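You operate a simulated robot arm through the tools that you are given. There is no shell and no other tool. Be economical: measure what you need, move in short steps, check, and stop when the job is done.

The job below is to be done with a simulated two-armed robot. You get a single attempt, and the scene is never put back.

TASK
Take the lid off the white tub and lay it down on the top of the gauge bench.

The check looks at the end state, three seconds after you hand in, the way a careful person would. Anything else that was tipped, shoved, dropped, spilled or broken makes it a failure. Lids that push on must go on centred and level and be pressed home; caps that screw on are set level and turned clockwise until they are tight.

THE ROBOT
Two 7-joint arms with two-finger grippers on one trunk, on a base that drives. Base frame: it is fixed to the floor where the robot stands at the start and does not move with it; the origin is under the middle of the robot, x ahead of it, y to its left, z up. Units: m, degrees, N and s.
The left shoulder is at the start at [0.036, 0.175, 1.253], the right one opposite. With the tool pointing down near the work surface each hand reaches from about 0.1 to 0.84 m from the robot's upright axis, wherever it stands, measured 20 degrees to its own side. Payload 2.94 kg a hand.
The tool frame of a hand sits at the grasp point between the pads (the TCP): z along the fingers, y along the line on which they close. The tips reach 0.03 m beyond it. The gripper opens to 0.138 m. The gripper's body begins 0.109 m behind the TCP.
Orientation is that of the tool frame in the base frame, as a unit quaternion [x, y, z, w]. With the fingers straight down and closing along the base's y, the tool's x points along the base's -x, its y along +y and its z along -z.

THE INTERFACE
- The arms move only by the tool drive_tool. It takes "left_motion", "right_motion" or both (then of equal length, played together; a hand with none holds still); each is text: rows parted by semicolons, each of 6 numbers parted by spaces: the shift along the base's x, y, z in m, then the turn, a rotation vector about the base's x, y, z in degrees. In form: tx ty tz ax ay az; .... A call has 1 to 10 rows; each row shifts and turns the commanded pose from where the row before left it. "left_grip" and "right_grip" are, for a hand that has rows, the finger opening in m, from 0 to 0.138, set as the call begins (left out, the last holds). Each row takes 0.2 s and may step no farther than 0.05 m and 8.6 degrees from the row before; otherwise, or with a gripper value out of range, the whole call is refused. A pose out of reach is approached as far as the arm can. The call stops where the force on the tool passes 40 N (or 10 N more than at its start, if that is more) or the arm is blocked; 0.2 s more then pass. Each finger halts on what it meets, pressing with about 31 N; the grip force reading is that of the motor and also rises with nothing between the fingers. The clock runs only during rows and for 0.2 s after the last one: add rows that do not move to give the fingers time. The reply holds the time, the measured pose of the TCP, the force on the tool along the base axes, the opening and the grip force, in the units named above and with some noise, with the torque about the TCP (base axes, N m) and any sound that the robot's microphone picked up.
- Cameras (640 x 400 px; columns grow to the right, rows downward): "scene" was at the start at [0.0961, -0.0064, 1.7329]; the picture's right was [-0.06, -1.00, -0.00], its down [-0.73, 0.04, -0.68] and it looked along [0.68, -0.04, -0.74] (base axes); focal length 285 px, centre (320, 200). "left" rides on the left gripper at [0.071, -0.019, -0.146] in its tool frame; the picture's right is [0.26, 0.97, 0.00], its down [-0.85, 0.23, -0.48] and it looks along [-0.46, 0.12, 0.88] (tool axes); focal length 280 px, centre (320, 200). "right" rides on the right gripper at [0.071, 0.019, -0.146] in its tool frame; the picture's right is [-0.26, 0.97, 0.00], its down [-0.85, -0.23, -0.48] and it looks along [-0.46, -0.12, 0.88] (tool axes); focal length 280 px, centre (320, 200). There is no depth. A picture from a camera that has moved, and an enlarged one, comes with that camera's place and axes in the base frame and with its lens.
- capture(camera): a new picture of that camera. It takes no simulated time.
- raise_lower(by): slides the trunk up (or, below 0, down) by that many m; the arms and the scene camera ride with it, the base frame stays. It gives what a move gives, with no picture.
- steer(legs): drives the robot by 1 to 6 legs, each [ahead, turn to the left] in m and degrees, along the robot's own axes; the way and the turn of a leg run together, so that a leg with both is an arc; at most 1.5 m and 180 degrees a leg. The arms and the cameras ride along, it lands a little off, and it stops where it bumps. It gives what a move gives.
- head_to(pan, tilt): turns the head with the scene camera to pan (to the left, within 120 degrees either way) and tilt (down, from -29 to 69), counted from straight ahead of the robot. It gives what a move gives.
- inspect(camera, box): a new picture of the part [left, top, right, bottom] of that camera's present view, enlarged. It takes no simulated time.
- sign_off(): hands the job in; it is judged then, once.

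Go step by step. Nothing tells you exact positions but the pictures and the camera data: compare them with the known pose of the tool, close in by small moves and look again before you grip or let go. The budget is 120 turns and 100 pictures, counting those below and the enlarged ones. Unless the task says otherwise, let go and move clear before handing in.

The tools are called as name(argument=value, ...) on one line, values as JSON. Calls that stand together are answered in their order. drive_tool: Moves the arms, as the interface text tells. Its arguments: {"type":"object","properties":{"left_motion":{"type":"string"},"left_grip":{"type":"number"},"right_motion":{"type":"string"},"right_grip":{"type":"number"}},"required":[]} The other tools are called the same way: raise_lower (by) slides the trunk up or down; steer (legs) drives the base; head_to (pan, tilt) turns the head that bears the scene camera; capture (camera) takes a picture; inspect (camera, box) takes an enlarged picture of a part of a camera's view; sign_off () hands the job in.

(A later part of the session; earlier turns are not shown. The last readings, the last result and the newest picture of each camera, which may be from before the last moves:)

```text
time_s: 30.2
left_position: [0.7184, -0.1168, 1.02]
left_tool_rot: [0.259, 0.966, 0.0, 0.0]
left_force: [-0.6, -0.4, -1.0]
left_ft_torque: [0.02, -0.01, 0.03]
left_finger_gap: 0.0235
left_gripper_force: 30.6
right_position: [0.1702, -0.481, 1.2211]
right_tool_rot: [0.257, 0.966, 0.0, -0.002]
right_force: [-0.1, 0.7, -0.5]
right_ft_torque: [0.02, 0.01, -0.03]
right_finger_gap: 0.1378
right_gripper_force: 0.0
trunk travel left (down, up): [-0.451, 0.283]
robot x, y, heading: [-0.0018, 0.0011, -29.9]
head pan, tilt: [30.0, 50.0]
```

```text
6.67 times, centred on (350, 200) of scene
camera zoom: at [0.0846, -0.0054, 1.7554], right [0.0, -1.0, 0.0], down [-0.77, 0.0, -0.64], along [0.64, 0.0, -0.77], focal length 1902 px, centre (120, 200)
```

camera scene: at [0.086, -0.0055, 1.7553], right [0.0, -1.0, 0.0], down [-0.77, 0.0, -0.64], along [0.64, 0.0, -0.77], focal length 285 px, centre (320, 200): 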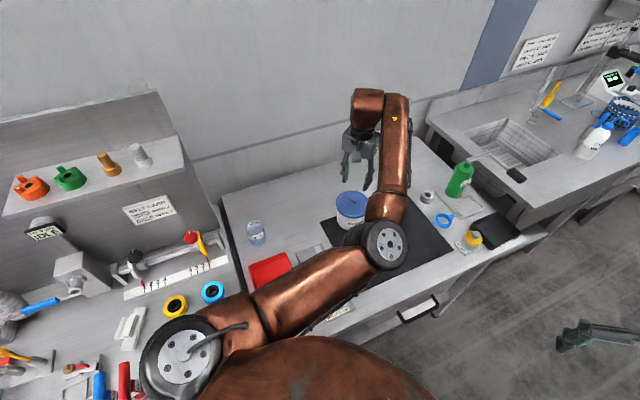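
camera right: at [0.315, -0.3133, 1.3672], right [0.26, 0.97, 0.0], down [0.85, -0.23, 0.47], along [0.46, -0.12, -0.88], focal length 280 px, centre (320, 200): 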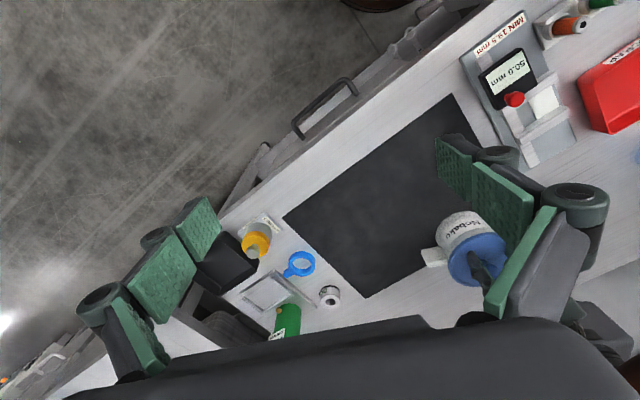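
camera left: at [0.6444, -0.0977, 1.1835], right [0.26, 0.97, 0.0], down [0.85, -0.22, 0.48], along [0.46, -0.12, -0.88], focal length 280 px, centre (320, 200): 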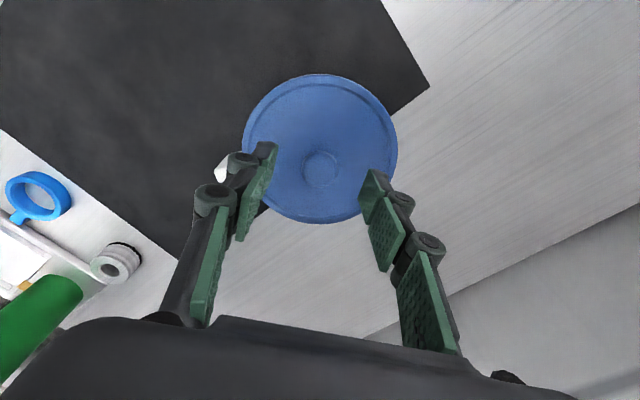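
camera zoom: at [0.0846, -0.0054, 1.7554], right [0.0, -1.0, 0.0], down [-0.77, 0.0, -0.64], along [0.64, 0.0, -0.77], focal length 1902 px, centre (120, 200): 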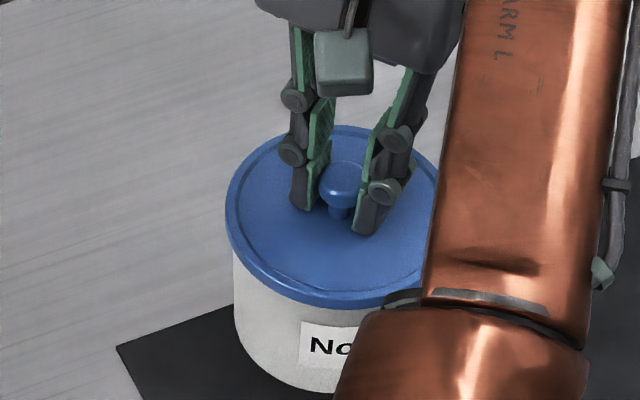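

The label seems to have risen along with the lid, so the tub may be lifting too. I'll check closely.

inspect(camera="scene", box=[300, 180, 380, 240])

capture(camera="left")

```text
6.67 times, centred on (340, 210) of scene
camera zoom: at [0.0846, -0.0054, 1.7554], right [0.0, -1.0, 0.0], down [-0.77, 0.0, -0.64], along [0.64, 0.0, -0.77], focal length 1902 px, centre (187, 133)
```

zoom: 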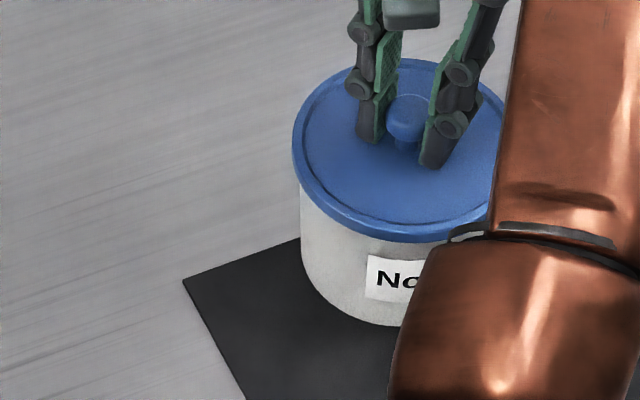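

```text
61 pictures are left
camera left: at [0.647, -0.0979, 1.1655], right [0.25, 0.97, 0.0], down [0.85, -0.22, 0.48], along [0.46, -0.12, -0.88], focal length 280 px, centre (320, 200)
```

left: 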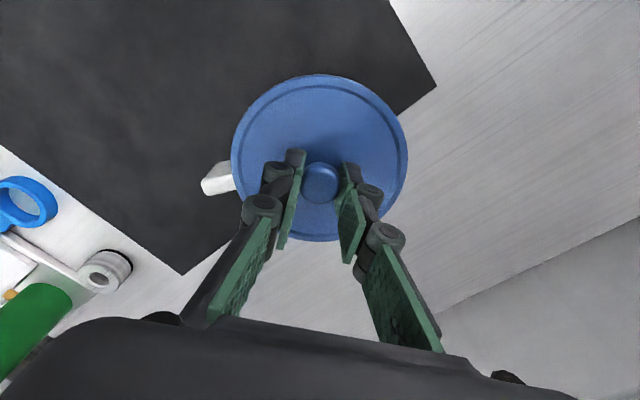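

The whole tub rose with the lid because the fit is tight. I need to hold the tub with the right hand while the left pulls. I'll set it back down exactly where it stood and let go.

drive_tool(left_motion="0 0 -0.004 0 0 0;0 0 -0.004 0 0 0;0 0 -0.002 0 0 0;0 0 0 0 0 0")

inspect(camera="scene", box=[310, 170, 390, 230])

```text
time_s: 31.2
left_position: [0.7208, -0.1159, 1.0098]
left_tool_rot: [0.258, 0.966, 0.0, 0.0]
left_force: [0.0, -0.2, -1.3]
left_ft_torque: [0.05, -0.02, -0.01]
left_finger_gap: 0.0236
left_gripper_force: 30.9
right_position: [0.1726, -0.4815, 1.2214]
right_tool_rot: [0.257, 0.966, 0.001, -0.002]
right_force: [0.2, -0.3, -0.5]
right_ft_torque: [0.01, -0.01, 0.02]
right_finger_gap: 0.1382
right_gripper_force: 0.0
trunk travel left (down, up): [-0.451, 0.283]
robot x, y, heading: [0.0019, 0.0033, -29.7]
head pan, tilt: [30.0, 50.0]
```

```text
6.67 times, centred on (350, 200) of scene
camera zoom: at [0.0845, -0.0056, 1.7554], right [0.0, -1.0, 0.0], down [-0.77, 0.0, -0.64], along [0.64, 0.0, -0.77], focal length 1902 px, centre (120, 200)
```

zoom: 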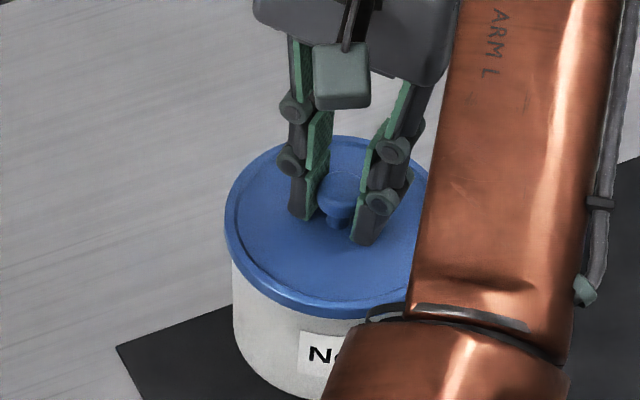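

It's within about a millimetre of down. I'll lower slightly until contact shows, then open.

drive_tool(left_motion="0 0 -0.001 0 0 0;0 0 0 0 0 0")

drive_tool(left_motion="0 0 0 0 0 0;0 0 0 0 0 0;0 0 0 0 0 0;0 0 0 0 0 0", left_grip=0.06)

inspect(camera="scene", box=[310, 170, 390, 230])

```text
time_s: 31.8
left_position: [0.7176, -0.1166, 1.0108]
left_tool_rot: [0.259, 0.966, 0.0, 0.001]
left_force: [1.1, -1.4, 0.6]
left_ft_torque: [-0.01, -0.07, -0.03]
left_finger_gap: 0.0233
left_gripper_force: 30.6
right_position: [0.1714, -0.4817, 1.2214]
right_tool_rot: [0.257, 0.966, 0.001, -0.001]
right_force: [0.1, -0.1, -0.4]
right_ft_torque: [-0.01, -0.01, 0.0]
right_finger_gap: 0.1379
right_gripper_force: 0.2
trunk travel left (down, up): [-0.451, 0.283]
robot x, y, heading: [-0.001, 0.0022, -29.8]
head pan, tilt: [30.0, 50.0]
```

```text
time_s: 32.8
left_position: [0.7184, -0.1164, 1.011]
left_tool_rot: [0.259, 0.966, 0.0, 0.0]
left_force: [-0.5, 0.4, -0.1]
left_ft_torque: [-0.01, 0.0, 0.02]
left_finger_gap: 0.0602
left_gripper_force: 0.1
right_position: [0.1714, -0.482, 1.2208]
right_tool_rot: [0.257, 0.966, 0.001, -0.002]
right_force: [1.0, -0.2, -0.2]
right_ft_torque: [0.06, 0.01, -0.01]
right_finger_gap: 0.1376
right_gripper_force: 0.0
trunk travel left (down, up): [-0.451, 0.283]
robot x, y, heading: [0.0003, 0.0018, -29.7]
head pan, tilt: [30.0, 50.0]
```

```text
6.67 times, centred on (350, 200) of scene
camera zoom: at [0.0844, -0.0055, 1.7554], right [0.0, -1.0, 0.0], down [-0.77, 0.0, -0.64], along [0.64, 0.0, -0.77], focal length 1902 px, centre (120, 200)
```

zoom: 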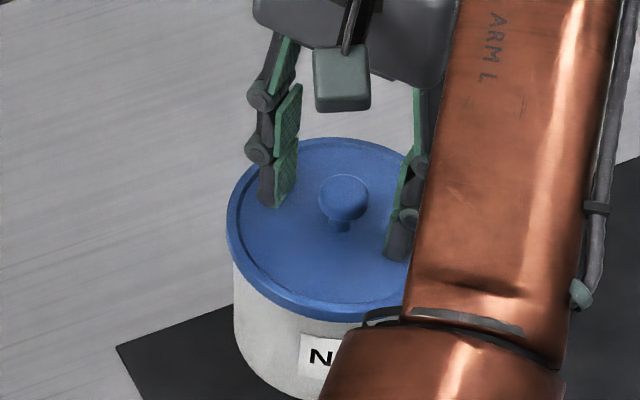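

The tub is back down and released. I'll raise the left hand, then drive along the bench edge to about (0.10, -0.23), where both arms reach the tub comfortably.

drive_tool(left_motion="0 0 0.045 0 0 0;0 0 0.045 0 0 0;-0.02 0.005 0.04 0 0 0;-0.03 0.01 0.035 0 0 0;-0.04 0.01 0.025 0 0 0;-0.04 0.01 0.02 0 0 0;-0.04 0.01 0.02 0 0 0;-0.04 0.01 0.02 0 0 0")

steer(legs=[[0, -36]])

head_to(pan=30, tilt=60)

capture(camera="scene")

```text
time_s: 34.6
left_position: [0.505, -0.059, 1.2588]
left_tool_rot: [0.259, 0.966, 0.001, 0.0]
left_force: [-0.6, 0.3, 0.1]
left_ft_torque: [-0.03, -0.05, -0.02]
left_finger_gap: 0.06
left_gripper_force: 0.0
right_position: [0.1705, -0.4809, 1.2218]
right_tool_rot: [0.257, 0.966, 0.001, 0.0]
right_force: [-0.3, 0.8, 0.6]
right_ft_torque: [-0.02, -0.07, -0.01]
right_finger_gap: 0.1379
right_gripper_force: 0.1
trunk travel left (down, up): [-0.451, 0.283]
robot x, y, heading: [0.0004, -0.0027, -30.0]
head pan, tilt: [30.0, 50.0]
```

```text
time_s: 36.7
left_position: [0.3771, -0.3449, 1.2575]
left_tool_rot: [0.541, 0.841, 0.0, 0.0]
left_force: [-0.1, 0.6, 0.5]
left_ft_torque: [0.05, 0.02, 0.04]
left_finger_gap: 0.0597
left_gripper_force: 0.0
right_position: [-0.1406, -0.4914, 1.2202]
right_tool_rot: [0.539, 0.842, 0.001, 0.0]
right_force: [-0.2, 1.3, 0.1]
right_ft_torque: [-0.01, -0.02, 0.03]
right_finger_gap: 0.1381
right_gripper_force: 0.1
trunk travel left (down, up): [-0.451, 0.283]
robot x, y, heading: [-0.0037, -0.0026, -65.3]
head pan, tilt: [30.0, 50.0]
```

```text
time_s: 37.4
left_position: [0.3766, -0.3455, 1.2589]
left_tool_rot: [0.541, 0.841, 0.0, 0.0]
left_force: [0.4, 0.0, -0.4]
left_ft_torque: [-0.02, 0.01, 0.01]
left_finger_gap: 0.06
left_gripper_force: 0.0
right_position: [-0.14, -0.491, 1.2219]
right_tool_rot: [0.539, 0.842, 0.002, -0.001]
right_force: [0.8, -1.0, 0.5]
right_ft_torque: [-0.03, -0.04, 0.0]
right_finger_gap: 0.1381
right_gripper_force: 0.1
trunk travel left (down, up): [-0.451, 0.283]
robot x, y, heading: [-0.0017, 0.0001, -65.4]
head pan, tilt: [30.0, 60.0]
```

```text
58 pictures are left
camera scene: at [0.0581, -0.0472, 1.7428], right [-0.58, -0.82, 0.0], down [-0.71, 0.5, -0.5], along [0.41, -0.29, -0.87], focal length 285 px, centre (320, 200)
```

scene: 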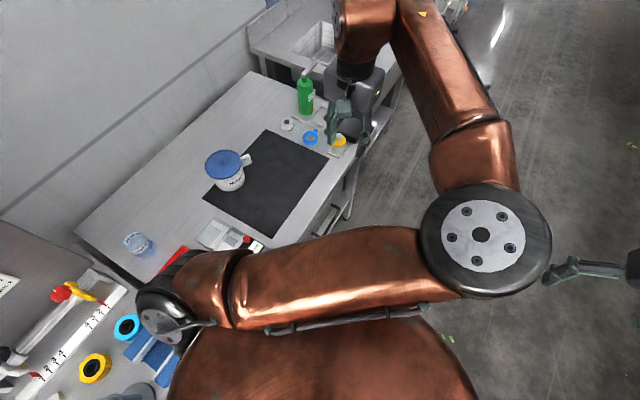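

The floor ahead along the bench is clear, so I'll drive 0.24 m and turn back toward the bench.

steer(legs=[[0.24, 0]])

steer(legs=[[0, 65]])

head_to(pan=0, tilt=50)

capture(camera="scene")

```text
time_s: 39.2
left_position: [0.481, -0.5614, 1.2583]
left_tool_rot: [0.538, 0.843, 0.0, 0.0]
left_force: [-0.3, -0.4, 0.2]
left_ft_torque: [0.02, 0.02, 0.01]
left_finger_gap: 0.0598
left_gripper_force: 0.1
right_position: [-0.0357, -0.7125, 1.222]
right_tool_rot: [0.538, 0.843, 0.002, -0.001]
right_force: [0.4, 0.0, 0.5]
right_ft_torque: [0.02, -0.02, 0.02]
right_finger_gap: 0.1382
right_gripper_force: 0.1
trunk travel left (down, up): [-0.451, 0.283]
robot x, y, heading: [0.0995, -0.2188, -65.0]
head pan, tilt: [30.0, 60.0]
```

```text
time_s: 42.3
left_position: [0.5781, -0.0358, 1.2577]
left_tool_rot: [0.016, 1.0, 0.0, -0.001]
left_force: [0.1, 0.3, -0.2]
left_ft_torque: [0.02, 0.04, -0.01]
left_finger_gap: 0.0599
left_gripper_force: 0.2
right_position: [0.4794, -0.5635, 1.2205]
right_tool_rot: [0.014, 1.0, 0.0, -0.001]
right_force: [-0.6, 0.2, 0.3]
right_ft_torque: [-0.03, 0.01, 0.02]
right_finger_gap: 0.1379
right_gripper_force: 0.1
trunk travel left (down, up): [-0.451, 0.283]
robot x, y, heading: [0.1034, -0.2184, -1.7]
head pan, tilt: [30.0, 60.0]
```

```text
time_s: 43.3
left_position: [0.5779, -0.0352, 1.2597]
left_tool_rot: [0.017, 1.0, 0.001, 0.0]
left_force: [-0.4, 0.9, 0.9]
left_ft_torque: [-0.02, -0.01, -0.01]
left_finger_gap: 0.0602
left_gripper_force: 0.1
right_position: [0.4793, -0.5634, 1.2212]
right_tool_rot: [0.015, 1.0, 0.001, -0.002]
right_force: [-0.7, 0.7, -0.7]
right_ft_torque: [0.02, 0.02, 0.02]
right_finger_gap: 0.1383
right_gripper_force: 0.0
trunk travel left (down, up): [-0.451, 0.283]
robot x, y, heading: [0.1022, -0.2207, -1.8]
head pan, tilt: [0.0, 50.0]
```

```text
57 pictures are left
camera scene: at [0.1869, -0.2242, 1.7553], right [-0.03, -1.0, 0.0], down [-0.77, 0.02, -0.64], along [0.64, -0.02, -0.77], focal length 285 px, centre (320, 200)
```

scene: 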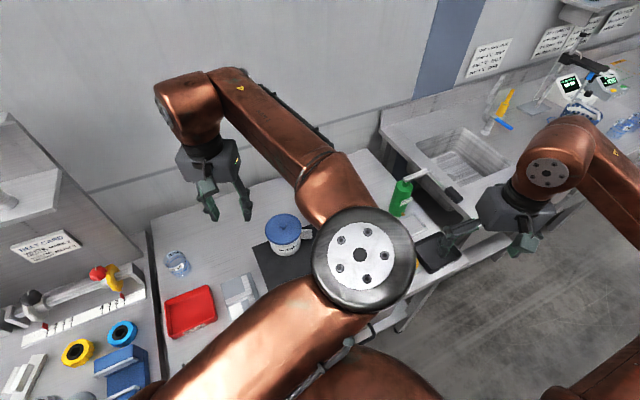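

The position is good, but the left elbow is still folded inward. While holding still it seemed to drift outward, so I'll test that by waiting.

drive_tool(left_motion="0 0 0 0 0 0;0 0 0 0 0 0;0 0 0 0 0 0;0 0 0 0 0 0;0 0 0 0 0 0;0 0 0 0 0 0;0 0 0 0 0 0;0 0 0 0 0 0;0 0 0 0 0 0;0 0 0 0 0 0")

capture(camera="scene")

```text
time_s: 45.5
left_position: [0.5775, -0.0368, 1.2596]
left_tool_rot: [0.016, 1.0, 0.0, 0.001]
left_force: [-0.9, -0.8, 0.5]
left_ft_torque: [-0.03, 0.0, 0.0]
left_finger_gap: 0.06
left_gripper_force: 0.0
right_position: [0.4795, -0.5634, 1.2212]
right_tool_rot: [0.015, 1.0, 0.002, -0.001]
right_force: [-1.1, 0.4, -0.5]
right_ft_torque: [-0.01, -0.02, -0.01]
right_finger_gap: 0.1383
right_gripper_force: 0.1
trunk travel left (down, up): [-0.451, 0.283]
robot x, y, heading: [0.1035, -0.2189, -1.7]
head pan, tilt: [0.0, 50.0]
```

```text
56 pictures are left
camera scene: at [0.1868, -0.2243, 1.7554], right [-0.03, -1.0, 0.0], down [-0.77, 0.02, -0.64], along [0.64, -0.02, -0.77], focal length 285 px, centre (320, 200)
```

scene: 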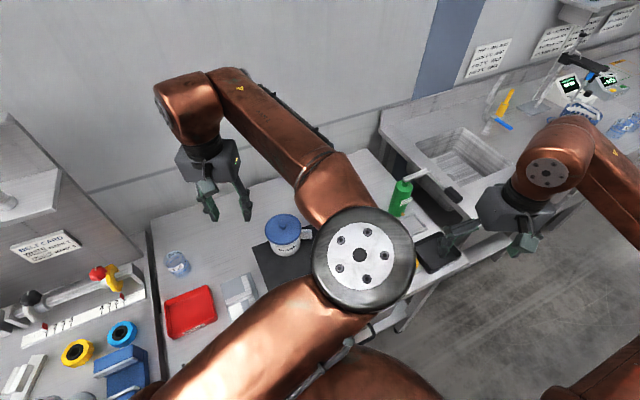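

There is no meaningful drift, but the left elbow at about (0.39, -0.29, 1.4) should still leave room for the right hand to reach the handle from the right. I'll look closely at the handle.

inspect(camera="scene", box=[250, 190, 350, 270])

capture(camera="right")

capture(camera="left")

```text
5.00 times, centred on (300, 230) of scene
camera zoom: at [0.1868, -0.2243, 1.7554], right [-0.03, -1.0, 0.0], down [-0.77, 0.02, -0.64], along [0.64, -0.02, -0.77], focal length 1426 px, centre (420, 50)
```

zoom: 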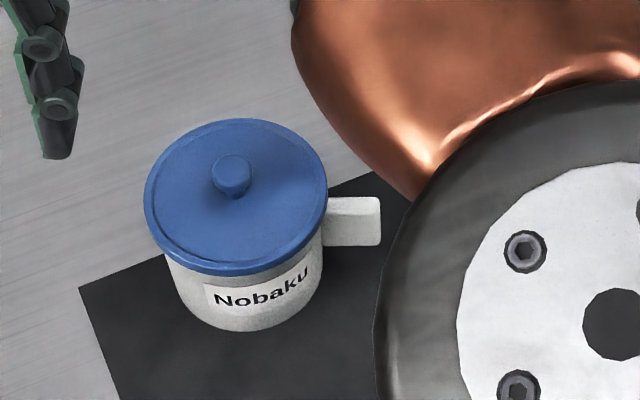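

```text
54 pictures are left
camera right: at [0.4089, -0.5431, 1.3667], right [0.29, 0.96, 0.0], down [0.84, -0.26, 0.47], along [0.45, -0.14, -0.88], focal length 280 px, centre (320, 200)
```

right: 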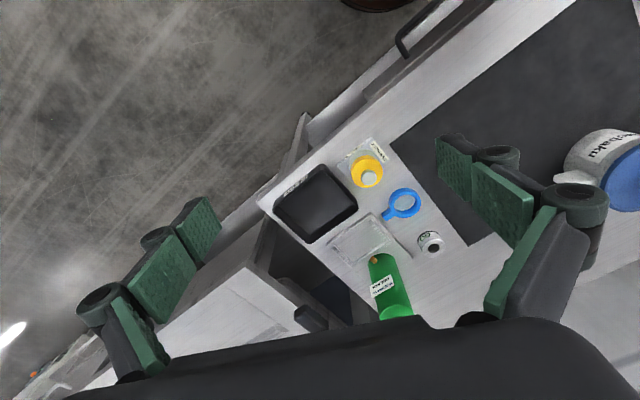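

```text
53 pictures are left
camera left: at [0.5054, -0.0522, 1.4046], right [-0.23, 0.97, 0.0], down [0.86, 0.2, 0.48], along [0.46, 0.11, -0.88], focal length 280 px, centre (320, 200)
```

left: 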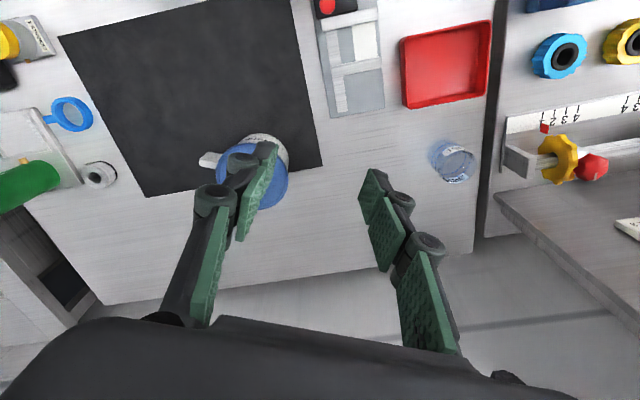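

The handle is a thin upright block pointing along -y, with its tip near (0.718, -0.213) and z from about 0.915 to 0.95. I'll yaw the right hand +92° and then tilt it about 42°, so it grips the handle from outside and stays clear of the left hand.

drive_tool(right_motion="0.012 0.005 0 0 0 8.5;0.012 0.005 0 0 0 8.5;0.012 0.005 0 0 0 8.5;0.012 0.005 0 0 0 8.5;0.012 0.005 0 0 0 8.5;0.012 0.005 0 0 0 8.5;0.012 0.005 0 0 0 8.5;0.012 0.005 0 0 0 8.5;0.012 0.005 0 0 0 8.5;0.012 0.005 0 0 0 8.5", right_grip=0.07)

capture(camera="scene")

```text
time_s: 47.7
left_position: [0.5777, -0.0348, 1.2588]
left_tool_rot: [0.017, 1.0, -0.001, 0.0]
left_force: [0.2, 0.7, 1.3]
left_ft_torque: [-0.01, 0.0, 0.01]
left_finger_gap: 0.0599
left_gripper_force: 0.1
right_position: [0.4319, -0.3486, 1.207]
right_tool_rot: [-0.664, 0.748, -0.001, -0.001]
right_force: [-0.1, -0.1, 0.3]
right_ft_torque: [-0.03, 0.03, -0.02]
right_finger_gap: 0.07
right_gripper_force: 0.1
right hand out of reach, approached as far as the arm can: row 5, 6, 7, 8, 9, 10
trunk travel left (down, up): [-0.451, 0.283]
robot x, y, heading: [0.1003, -0.2222, -1.8]
head pan, tilt: [0.0, 50.0]
```

```text
52 pictures are left
camera scene: at [0.1869, -0.2221, 1.7554], right [-0.03, -1.0, 0.0], down [-0.77, 0.02, -0.64], along [0.64, -0.02, -0.77], focal length 285 px, centre (320, 200)
```

scene: 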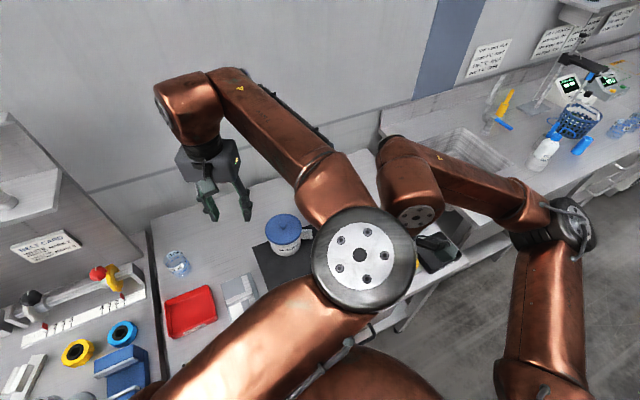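

The wrist hit a joint limit partway and the hand drifted to (0.43, -0.35), though the yaw was reached. I'll move it away from the left elbow and begin the tilt.

drive_tool(right_motion="0 -0.02 0.01 8 0 0;0 -0.02 0.01 8 0 0;0.01 -0.02 0 8 0 0;0.02 -0.01 0 8 0 0;0.03 -0.01 0 8 0 0")

capture(camera="scene")

```text
time_s: 48.9
left_position: [0.5782, -0.0355, 1.2597]
left_tool_rot: [0.017, 1.0, 0.0, -0.001]
left_force: [-0.5, 0.0, 0.8]
left_ft_torque: [0.03, 0.02, 0.03]
left_finger_gap: 0.06
left_gripper_force: 0.0
right_position: [0.3956, -0.3573, 1.2615]
right_tool_rot: [-0.623, 0.704, 0.256, 0.226]
right_force: [-0.2, -0.3, -1.0]
right_ft_torque: [0.04, 0.04, 0.01]
right_finger_gap: 0.0698
right_gripper_force: 0.1
right hand out of reach, approached as far as the arm can: row 1, 2, 3, 4, 5
trunk travel left (down, up): [-0.451, 0.283]
robot x, y, heading: [0.1033, -0.2219, -1.9]
head pan, tilt: [0.0, 50.0]
```

```text
51 pictures are left
camera scene: at [0.1873, -0.224, 1.7553], right [-0.03, -1.0, 0.0], down [-0.77, 0.02, -0.64], along [0.64, -0.02, -0.77], focal length 285 px, centre (320, 200)
```

scene: 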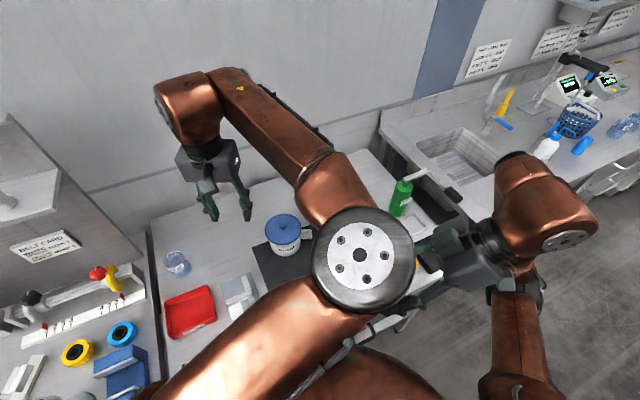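

The orientation was reached but the joints limit position in this stance. If the robot stands further right and faces the tub at about 45°, the needed wrist yaw halves. I'll unwind the right wrist first.

drive_tool(right_motion="0 -0.03 0 -8 0 0;0 -0.03 0 -8 0 0;0 -0.03 0 -8 0 0;0 -0.03 0 -8 0 0;0 -0.03 0 -8 0 0;0 -0.01 0 0 0 -8.5;0 -0.01 0 0 0 -8.5;0 0 0 0 0 -8.5;0 0 0 0 0 -8.5;0 0 0 0 0 -8.5")

capture(camera="scene")

```text
time_s: 51.1
left_position: [0.5781, -0.0342, 1.2588]
left_tool_rot: [0.016, 1.0, 0.0, 0.0]
left_force: [-0.6, -0.3, 0.3]
left_ft_torque: [0.03, -0.01, -0.03]
left_finger_gap: 0.0598
left_gripper_force: 0.0
right_position: [0.3394, -0.4682, 1.2636]
right_tool_rot: [-0.348, 0.938, -0.001, -0.002]
right_force: [0.2, -1.0, -0.7]
right_ft_torque: [-0.05, 0.02, 0.0]
right_finger_gap: 0.0702
right_gripper_force: 0.0
right hand out of reach, approached as far as the arm can: row 1, 2, 3, 4, 5
trunk travel left (down, up): [-0.451, 0.283]
robot x, y, heading: [0.1048, -0.2204, -1.8]
head pan, tilt: [0.0, 50.0]
```

```text
50 pictures are left
camera scene: at [0.1869, -0.2238, 1.7554], right [-0.03, -1.0, 0.0], down [-0.77, 0.02, -0.64], along [0.64, -0.02, -0.77], focal length 285 px, centre (320, 200)
```

scene: 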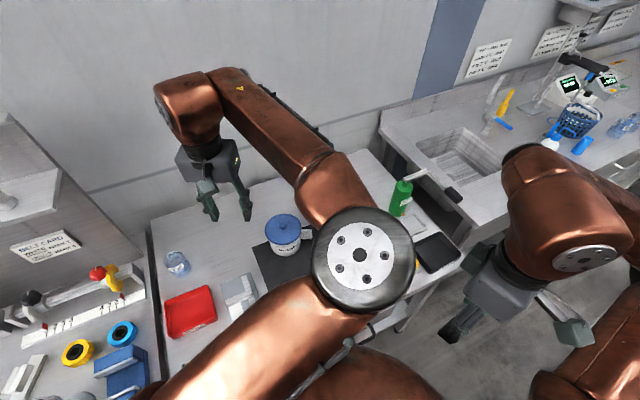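

Unwound. Now I'll drive further along the bench edge to about (0.25, -0.55) and face the tub at about 45°.

steer(legs=[[0, -63.5], [0.36, 0], [0, 110]])

head_to(pan=0, tilt=52)

capture(camera="scene")

```text
time_s: 60.9
left_position: [0.443, -0.0791, 1.2587]
left_tool_rot: [-0.383, 0.924, 0.0, 0.001]
left_force: [-0.2, 0.5, -0.2]
left_ft_torque: [0.02, -0.01, 0.01]
left_finger_gap: 0.06
left_gripper_force: 0.0
right_position: [0.5998, -0.5494, 1.2621]
right_tool_rot: [-0.694, 0.72, -0.001, -0.003]
right_force: [1.3, 0.2, -0.4]
right_ft_torque: [0.01, 0.0, -0.02]
right_finger_gap: 0.07
right_gripper_force: 0.1
trunk travel left (down, up): [-0.451, 0.283]
robot x, y, heading: [0.2524, -0.5548, 45.2]
head pan, tilt: [0.0, 50.0]
```

```text
time_s: 61.5
left_position: [0.4437, -0.0803, 1.2586]
left_tool_rot: [-0.384, 0.923, 0.0, -0.001]
left_force: [0.0, 0.1, -0.4]
left_ft_torque: [-0.03, -0.01, 0.06]
left_finger_gap: 0.0599
left_gripper_force: 0.1
right_position: [0.5989, -0.5484, 1.2636]
right_tool_rot: [-0.694, 0.72, -0.001, -0.001]
right_force: [0.4, -0.7, -0.5]
right_ft_torque: [0.03, 0.0, -0.01]
right_finger_gap: 0.0697
right_gripper_force: 0.0
trunk travel left (down, up): [-0.451, 0.283]
robot x, y, heading: [0.2564, -0.5568, 45.3]
head pan, tilt: [0.0, 52.0]
```

```text
49 pictures are left
camera scene: at [0.314, -0.4968, 1.7527], right [0.71, -0.7, 0.0], down [-0.55, -0.56, -0.62], along [0.43, 0.44, -0.79], focal length 285 px, centre (320, 200)
```

scene: 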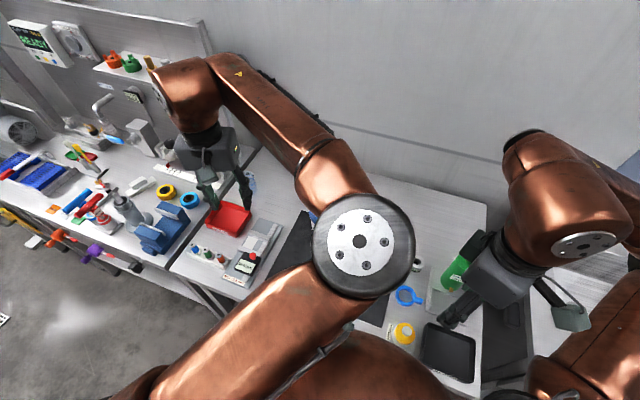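

The right hand's yaw is now about 88°, which is what the handle needs. I'll bring it out over the mat's right side, still high, and check that it isn't joint-limited.

drive_tool(right_motion="0.02 0.03 0 0 0 0;0.02 0.03 -0.01 0 0 0;0.02 0.03 -0.01 0 0 0;0.02 0.03 -0.01 0 0 0;0.02 0.03 -0.01 0 0 0;0.015 0.02 -0.01 0 0 0")

capture(camera="scene")

capture(camera="right")

```text
time_s: 62.9
left_position: [0.4439, -0.0783, 1.2589]
left_tool_rot: [-0.384, 0.923, 0.0, 0.001]
left_force: [0.3, 0.1, -0.9]
left_ft_torque: [-0.02, -0.01, 0.03]
left_finger_gap: 0.06
left_gripper_force: 0.1
right_position: [0.714, -0.3802, 1.2141]
right_tool_rot: [-0.694, 0.72, 0.0, -0.001]
right_force: [-0.1, -0.3, -0.8]
right_ft_torque: [-0.01, 0.03, -0.03]
right_finger_gap: 0.0699
right_gripper_force: 0.0
trunk travel left (down, up): [-0.451, 0.283]
robot x, y, heading: [0.2551, -0.5537, 45.4]
head pan, tilt: [0.0, 52.0]
```

```text
48 pictures are left
camera scene: at [0.3145, -0.4965, 1.7527], right [0.71, -0.7, 0.0], down [-0.55, -0.56, -0.62], along [0.43, 0.44, -0.79], focal length 285 px, centre (320, 200)
```

scene: 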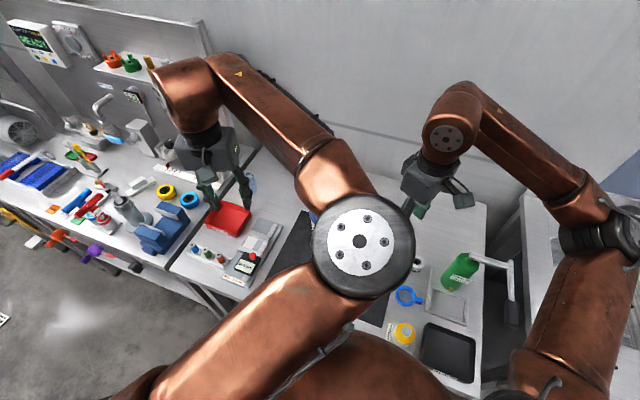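

```text
47 pictures are left
camera right: at [0.692, -0.4503, 1.3595], right [-0.95, 0.3, 0.0], down [0.26, 0.84, 0.47], along [0.14, 0.45, -0.88], focal length 280 px, centre (320, 200)
```

right: 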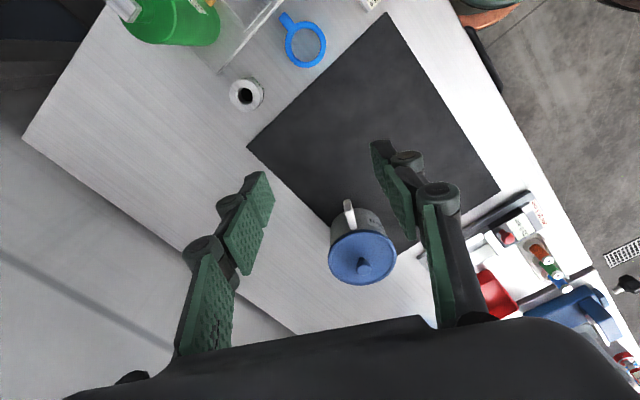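

The right hand now moves freely, and its camera confirms the handle tip at about (0.716, -0.215). Next I'll tilt the fingers inward by 42° and go to a pre-grasp point.

drive_tool(right_motion="0 0.01 -0.01 0 0 2;0 0.01 -0.02 8.4 0 0;0 0.015 -0.03 8.4 0 0;0 0.015 -0.03 8.4 0 0;0 0.015 -0.03 8.4 0 0;0 0.015 -0.03 8.4 0 0;0.001 0.015 -0.03 0 0 0")

capture(camera="right")

capture(camera="scene")

```text
time_s: 64.5
left_position: [0.4448, -0.078, 1.2576]
left_tool_rot: [-0.384, 0.923, -0.001, -0.001]
left_force: [-0.5, -0.2, -1.1]
left_ft_torque: [-0.03, -0.04, 0.02]
left_finger_gap: 0.0597
left_gripper_force: 0.1
right_position: [0.7166, -0.2801, 1.0324]
right_tool_rot: [-0.659, 0.661, 0.253, 0.254]
right_force: [-0.1, 1.0, -0.1]
right_ft_torque: [0.01, 0.03, 0.03]
right_finger_gap: 0.0699
right_gripper_force: 0.0
trunk travel left (down, up): [-0.451, 0.283]
robot x, y, heading: [0.2529, -0.5539, 45.2]
head pan, tilt: [0.0, 52.0]
```

```text
46 pictures are left
camera right: at [0.6969, -0.4298, 1.0933], right [-0.96, 0.2, 0.18], down [0.23, 0.31, 0.92], along [0.13, 0.93, -0.35], focal length 280 px, centre (320, 200)
```

right: 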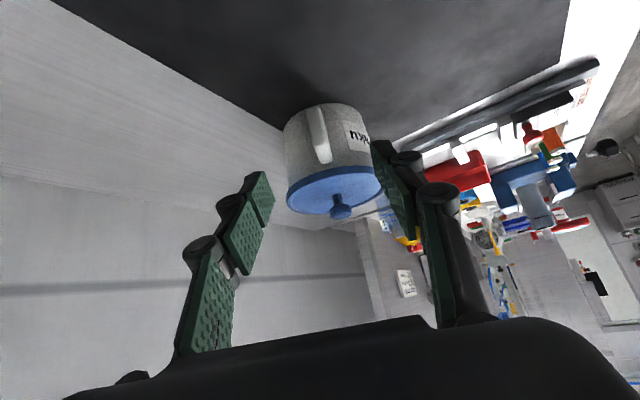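

```text
45 pictures are left
camera scene: at [0.3146, -0.495, 1.7526], right [0.71, -0.7, 0.0], down [-0.55, -0.56, -0.61], along [0.43, 0.44, -0.79], focal length 285 px, centre (320, 200)
```

scene: 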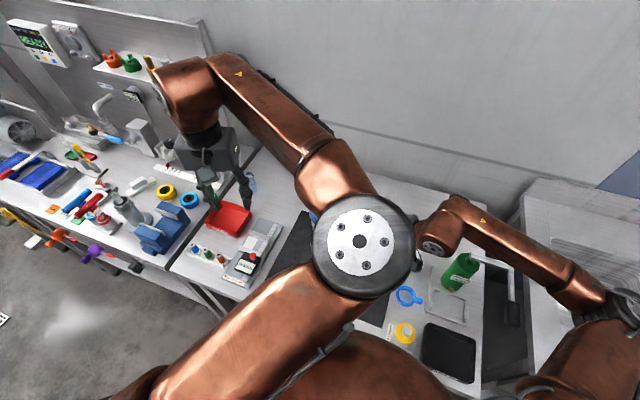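

The handle is an upright bar right between the fingers. I'll move in most of the way and check.

drive_tool(right_motion="0 0.025 -0.03 0 0 0;0.001 0.025 -0.028 0 0 0;0 0.015 -0.02 0 0 0;0 0 0 0 0 0")

capture(camera="right")

```text
time_s: 65.5
left_position: [0.4439, -0.0798, 1.2588]
left_tool_rot: [-0.384, 0.923, 0.0, 0.0]
left_force: [-0.1, -0.4, -0.4]
left_ft_torque: [0.0, -0.02, 0.02]
left_finger_gap: 0.0598
left_gripper_force: 0.0
right_position: [0.7139, -0.2198, 0.9554]
right_tool_rot: [-0.66, 0.661, 0.253, 0.251]
right_force: [-0.5, -0.4, -0.5]
right_ft_torque: [-0.01, -0.02, 0.0]
right_finger_gap: 0.0699
right_gripper_force: 0.2
trunk travel left (down, up): [-0.451, 0.283]
robot x, y, heading: [0.2534, -0.5569, 45.3]
head pan, tilt: [0.0, 52.0]
```

```text
44 pictures are left
camera right: at [0.6961, -0.3696, 1.0152], right [-0.96, 0.2, 0.18], down [0.23, 0.31, 0.92], along [0.13, 0.93, -0.35], focal length 280 px, centre (320, 200)
```

right: 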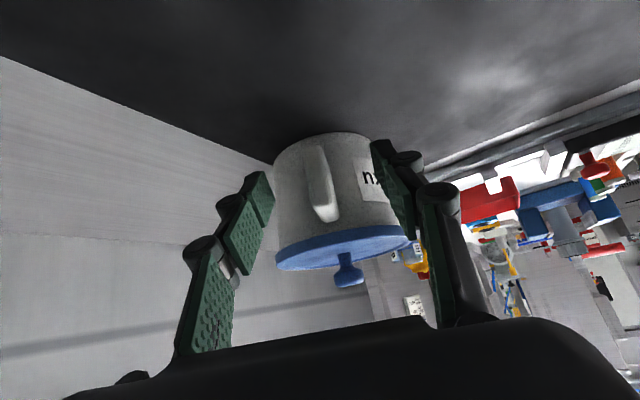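

The handle spans z 0.923–0.967 at x of about 0.715. One last small move, then I'll close on it.

drive_tool(right_motion="0.001 0.012 -0.011 0 0 0;0 0 0 0 0 0")

drive_tool(right_motion="0 0 0 0 0 0;0 0 0 0 0 0;0 0 0 0 0 0;0 0 0 0 0 0;0 0 0 0 0 0;0 0 0 0 0 0", right_grip=0.0)

capture(camera="right")

```text
time_s: 66.1
left_position: [0.4432, -0.0804, 1.2588]
left_tool_rot: [-0.385, 0.923, -0.001, 0.0]
left_force: [-0.6, 1.4, 0.3]
left_ft_torque: [0.05, -0.01, -0.02]
left_finger_gap: 0.0601
left_gripper_force: 0.1
right_position: [0.7183, -0.2074, 0.9427]
right_tool_rot: [-0.66, 0.661, 0.253, 0.253]
right_force: [0.7, -0.5, 0.0]
right_ft_torque: [0.04, 0.0, 0.03]
right_finger_gap: 0.0701
right_gripper_force: 0.1
trunk travel left (down, up): [-0.451, 0.283]
robot x, y, heading: [0.2506, -0.552, 45.1]
head pan, tilt: [0.0, 52.0]
```

```text
time_s: 67.5
left_position: [0.4436, -0.0776, 1.258]
left_tool_rot: [-0.384, 0.923, 0.0, 0.0]
left_force: [0.2, 0.1, 0.4]
left_ft_torque: [-0.03, 0.0, 0.0]
left_finger_gap: 0.0599
left_gripper_force: 0.0
right_position: [0.7172, -0.2068, 0.9434]
right_tool_rot: [-0.66, 0.661, 0.253, 0.251]
right_force: [1.4, 1.3, -0.1]
right_ft_torque: [0.11, 0.0, -0.11]
right_finger_gap: 0.0129
right_gripper_force: 31.3
trunk travel left (down, up): [-0.451, 0.283]
robot x, y, heading: [0.2532, -0.5546, 44.9]
head pan, tilt: [0.0, 52.0]
```

```text
43 pictures are left
camera right: at [0.6974, -0.3574, 1.0041], right [-0.96, 0.2, 0.18], down [0.23, 0.31, 0.92], along [0.13, 0.93, -0.35], focal length 280 px, centre (320, 200)
```

right: 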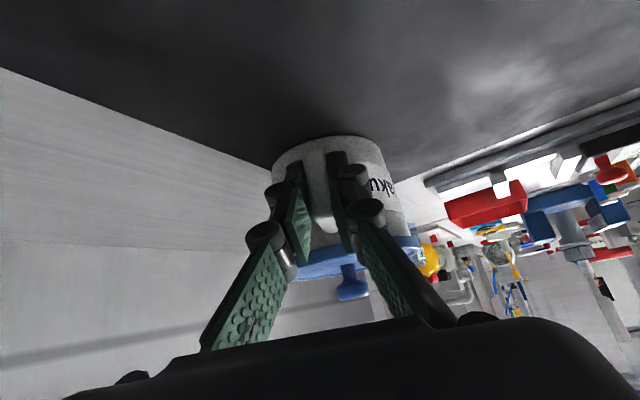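

The right hand holds the handle, with a 12.9 mm gap and 31 N. Now I'll bring the left hand over the knob in steps, watching elbow clearance.

drive_tool(left_motion="0.04 -0.005 -0.005 0 0 0;0.04 -0.005 -0.005 0 0 0;0.04 -0.005 -0.01 0 0 0;0.04 -0.005 -0.01 0 0 0")

capture(camera="scene")

```text
time_s: 68.5
left_position: [0.601, -0.0982, 1.227]
left_tool_rot: [-0.384, 0.923, 0.0, 0.001]
left_force: [-0.6, 0.1, -0.8]
left_ft_torque: [0.0, 0.0, 0.0]
left_finger_gap: 0.0598
left_gripper_force: 0.1
right_position: [0.7165, -0.2075, 0.9426]
right_tool_rot: [-0.66, 0.661, 0.254, 0.251]
right_force: [-1.7, 0.3, -0.1]
right_ft_torque: [-0.02, 0.05, 0.01]
right_finger_gap: 0.0133
right_gripper_force: 30.9
trunk travel left (down, up): [-0.451, 0.283]
robot x, y, heading: [0.2532, -0.5573, 45.1]
head pan, tilt: [0.0, 52.0]
```

```text
42 pictures are left
camera scene: at [0.3153, -0.4973, 1.7527], right [0.71, -0.7, 0.0], down [-0.55, -0.56, -0.62], along [0.43, 0.44, -0.79], focal length 285 px, centre (320, 200)
```

scene: 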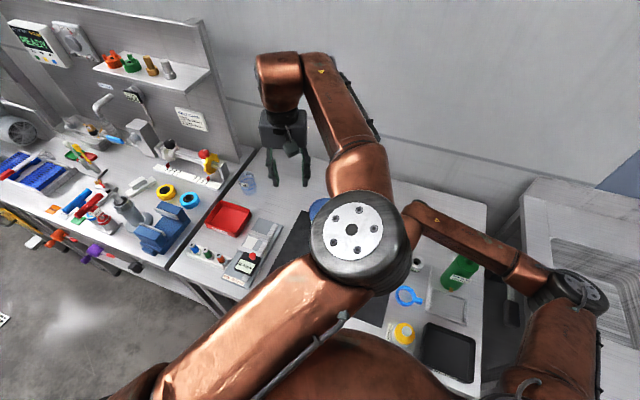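

The left elbow is still about 0.19 m from the right wrist. Continuing to just above the knob.

drive_tool(left_motion="0.03 -0.005 -0.01 0 0 0;0.03 -0.005 -0.02 0 0 0;0.03 -0.005 -0.03 0 0 0;0.027 -0.003 -0.04 0 0 0;0 0 -0.015 0 0 0;0 0 0 0 0 0")

capture(camera="left")

capture(camera="scene")

```text
time_s: 69.9
left_position: [0.7256, -0.1077, 1.1132]
left_tool_rot: [-0.385, 0.923, -0.001, 0.0]
left_force: [-0.1, 0.6, -0.4]
left_ft_torque: [0.0, 0.0, 0.01]
left_finger_gap: 0.06
left_gripper_force: 0.0
left hand out of reach, approached as far as the arm can: row 3, 5
right_position: [0.7173, -0.2065, 0.9439]
right_tool_rot: [-0.66, 0.661, 0.253, 0.251]
right_force: [0.3, -0.1, -0.7]
right_ft_torque: [-0.02, -0.04, -0.01]
right_finger_gap: 0.0131
right_gripper_force: 30.7
trunk travel left (down, up): [-0.451, 0.283]
robot x, y, heading: [0.257, -0.5552, 45.3]
head pan, tilt: [0.0, 52.0]
```

```text
41 pictures are left
camera left: at [0.6886, -0.1712, 1.2591], right [-0.87, 0.49, 0.0], down [0.43, 0.77, 0.47], along [0.23, 0.41, -0.88], focal length 280 px, centre (320, 200)
```

left: 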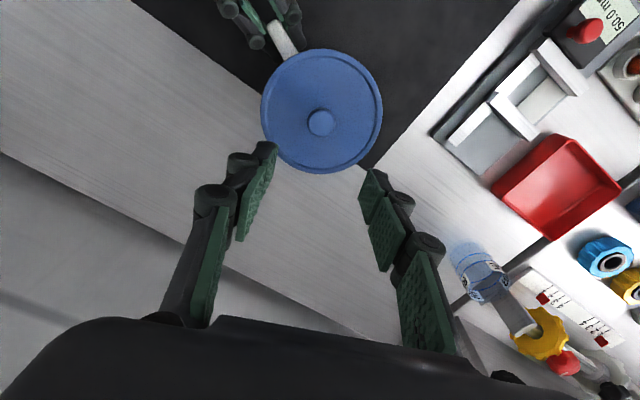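

```text
40 pictures are left
camera scene: at [0.3146, -0.497, 1.7527], right [0.71, -0.7, 0.0], down [-0.55, -0.56, -0.62], along [0.43, 0.44, -0.79], focal length 285 px, centre (320, 200)
```

scene: 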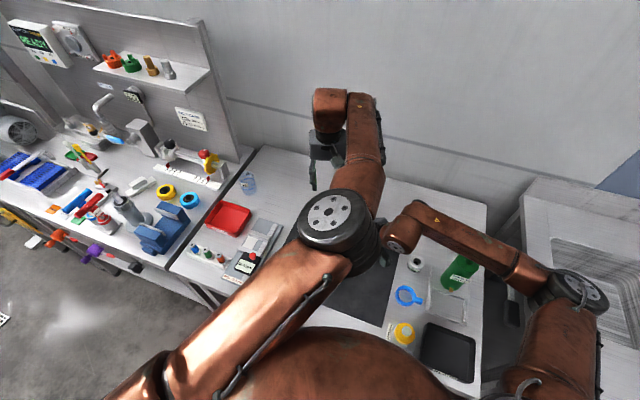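

The hand is about 1 cm off the knob. I'll correct it, descend partway and keep watching the gap between the left elbow and the right wrist.

drive_tool(left_motion="-0.009 -0.013 -0.02 0 0 0;0 0 -0.03 0 0 0;0 0 0 0 0 0")

capture(camera="left")

inspect(camera="scene", box=[260, 140, 460, 300])

```text
time_s: 70.7
left_position: [0.732, -0.0993, 1.0733]
left_tool_rot: [-0.384, 0.923, 0.0, -0.001]
left_force: [0.4, -0.5, 0.5]
left_ft_torque: [0.0, -0.02, 0.02]
left_finger_gap: 0.0599
left_gripper_force: 0.0
left hand out of reach, approached as far as the arm can: row 1, 2
right_position: [0.7171, -0.2079, 0.9427]
right_tool_rot: [-0.66, 0.662, 0.253, 0.252]
right_force: [-0.7, -0.4, 0.6]
right_ft_torque: [-0.02, 0.01, 0.01]
right_finger_gap: 0.0129
right_gripper_force: 30.9
trunk travel left (down, up): [-0.451, 0.283]
robot x, y, heading: [0.2535, -0.5545, 45.2]
head pan, tilt: [0.0, 52.0]
```

```text
39 pictures are left
camera left: at [0.6952, -0.1632, 1.2189], right [-0.87, 0.49, 0.0], down [0.43, 0.77, 0.47], along [0.23, 0.41, -0.88], focal length 280 px, centre (320, 200)
```

left: 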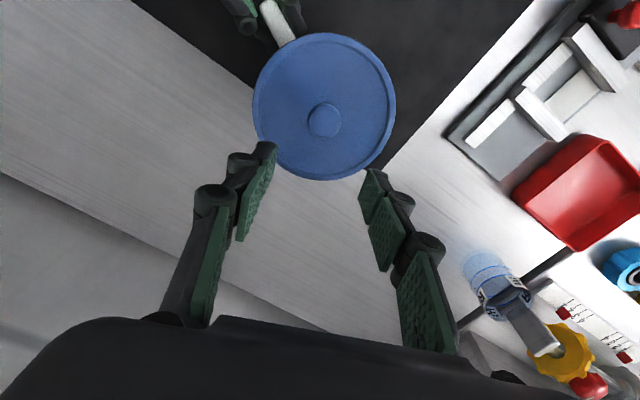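

```text
2.50 times, centred on (360, 220) of scene
camera zoom: at [0.3142, -0.497, 1.7527], right [0.71, -0.7, 0.0], down [-0.55, -0.56, -0.62], along [0.43, 0.44, -0.79], focal length 713 px, centre (220, 150)
```

zoom: 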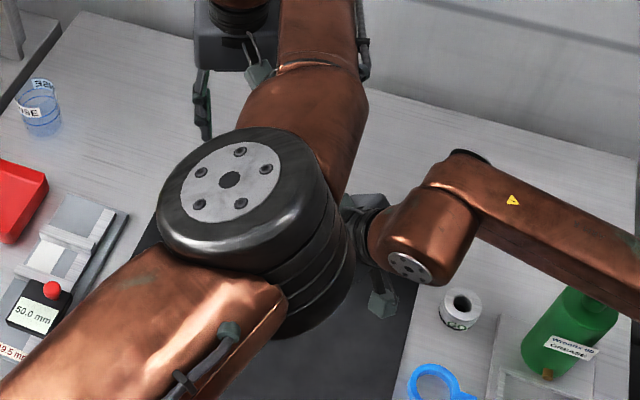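

The left wrist has hit a joint limit with the elbow this low, so the hand gets pushed outward as it drops. Leaning the fingers about 16° forward, in the plane of the pads, should relieve the wrist without affecting the pinch. I'll test that here, above the knob.

drive_tool(left_motion="0 0 0 5.6 -5.6 0;0 0 0 5.6 -5.6 0;-0.008 -0.01 0 0 0 0;-0.008 -0.01 0 0 0 0;0 0 0 0 0 0")

capture(camera="left")

```text
time_s: 71.9
left_position: [0.7664, -0.0422, 1.0915]
left_tool_rot: [-0.38, 0.915, 0.051, 0.126]
left_force: [-0.2, -0.1, -0.4]
left_ft_torque: [0.01, -0.01, 0.01]
left_finger_gap: 0.06
left_gripper_force: 0.1
left hand out of reach, approached as far as the arm can: row 1, 2, 3, 4
right_position: [0.7164, -0.2072, 0.9429]
right_tool_rot: [-0.659, 0.661, 0.253, 0.253]
right_force: [-0.5, 0.6, -0.7]
right_ft_torque: [-0.05, 0.01, 0.01]
right_finger_gap: 0.0132
right_gripper_force: 30.6
trunk travel left (down, up): [-0.451, 0.283]
robot x, y, heading: [0.2538, -0.5571, 45.3]
head pan, tilt: [0.0, 52.0]
```

```text
37 pictures are left
camera left: at [0.7032, -0.1317, 1.2128], right [-0.86, 0.5, -0.07], down [0.32, 0.65, 0.69], along [0.39, 0.57, -0.72], focal length 280 px, centre (320, 200)
```

left: 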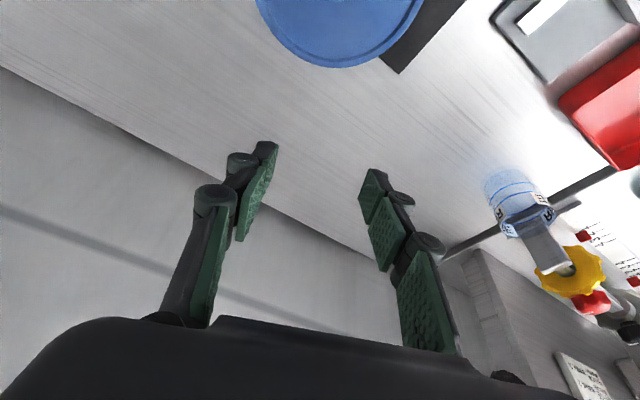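

That was worse, so the limit is the wrist being too close in rather than its bend. I'll lean the other way, with the fingers pointing slightly back toward the robot.

drive_tool(left_motion="-0.01 -0.015 0 -5.6 5.6 0;-0.01 -0.015 0 -5.6 5.6 0;-0.01 -0.015 0 -5.6 5.6 0;-0.01 -0.015 0 -5.6 5.6 0;-0.01 -0.017 0 0 0 0;0 0 0 0 0 0")

capture(camera="left")

inspect(camera="scene", box=[260, 100, 460, 300])

```text
time_s: 73.3
left_position: [0.715, -0.118, 1.0905]
left_tool_rot: [-0.381, 0.914, -0.054, -0.128]
left_force: [-0.5, 0.7, 0.4]
left_ft_torque: [-0.04, -0.05, 0.01]
left_finger_gap: 0.0599
left_gripper_force: 0.1
right_position: [0.7169, -0.206, 0.9432]
right_tool_rot: [-0.659, 0.662, 0.252, 0.253]
right_force: [0.7, 0.6, -0.6]
right_ft_torque: [0.05, -0.07, -0.13]
right_finger_gap: 0.0133
right_gripper_force: 30.9
trunk travel left (down, up): [-0.451, 0.283]
robot x, y, heading: [0.256, -0.5569, 45.4]
head pan, tilt: [0.0, 52.0]
```

```text
36 pictures are left
camera left: at [0.7077, -0.1514, 1.2502], right [-0.86, 0.5, 0.07], down [0.5, 0.83, 0.22], along [0.05, 0.23, -0.97], focal length 280 px, centre (320, 200)
```

left: 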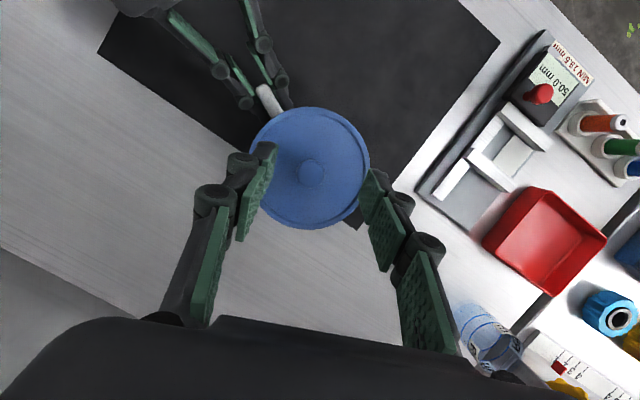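

```text
2.00 times, centred on (360, 200) of scene
camera zoom: at [0.3139, -0.4946, 1.7526], right [0.71, -0.7, 0.0], down [-0.55, -0.56, -0.61], along [0.43, 0.44, -0.79], focal length 570 px, centre (240, 200)
```

zoom: 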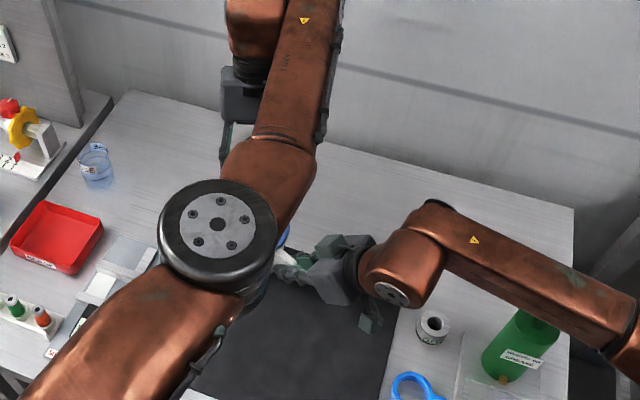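

That worked. The hand is centred on the knob with no limit hit, and the elbow now clears the right arm. Descending to the knob.

drive_tool(left_motion="0.001 0.001 -0.03 0 0 0;0.001 0.001 -0.03 0 0 0;0 0 -0.01 0 0 0;0 0 0 0 0 0")

inspect(camera="left", box=[220, 60, 420, 260])

```text
time_s: 74.3
left_position: [0.718, -0.1175, 1.0213]
left_tool_rot: [-0.38, 0.915, -0.052, -0.127]
left_force: [0.3, 0.0, -0.1]
left_ft_torque: [-0.01, 0.02, -0.01]
left_finger_gap: 0.0602
left_gripper_force: 0.0
right_position: [0.718, -0.2084, 0.9422]
right_tool_rot: [-0.66, 0.662, 0.253, 0.251]
right_force: [0.8, -0.6, -0.4]
right_ft_torque: [0.0, -0.01, -0.07]
right_finger_gap: 0.0132
right_gripper_force: 30.9
trunk travel left (down, up): [-0.451, 0.283]
robot x, y, heading: [0.2502, -0.5549, 45.1]
head pan, tilt: [0.0, 52.0]
```

```text
2.00 times, centred on (320, 160) of left
camera zoom: at [0.7109, -0.151, 1.1819], right [-0.86, 0.5, 0.07], down [0.5, 0.83, 0.23], along [0.05, 0.23, -0.97], focal length 561 px, centre (320, 280)
```

zoom: 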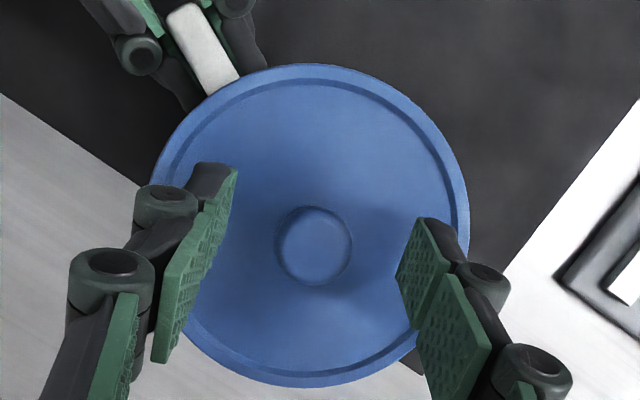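

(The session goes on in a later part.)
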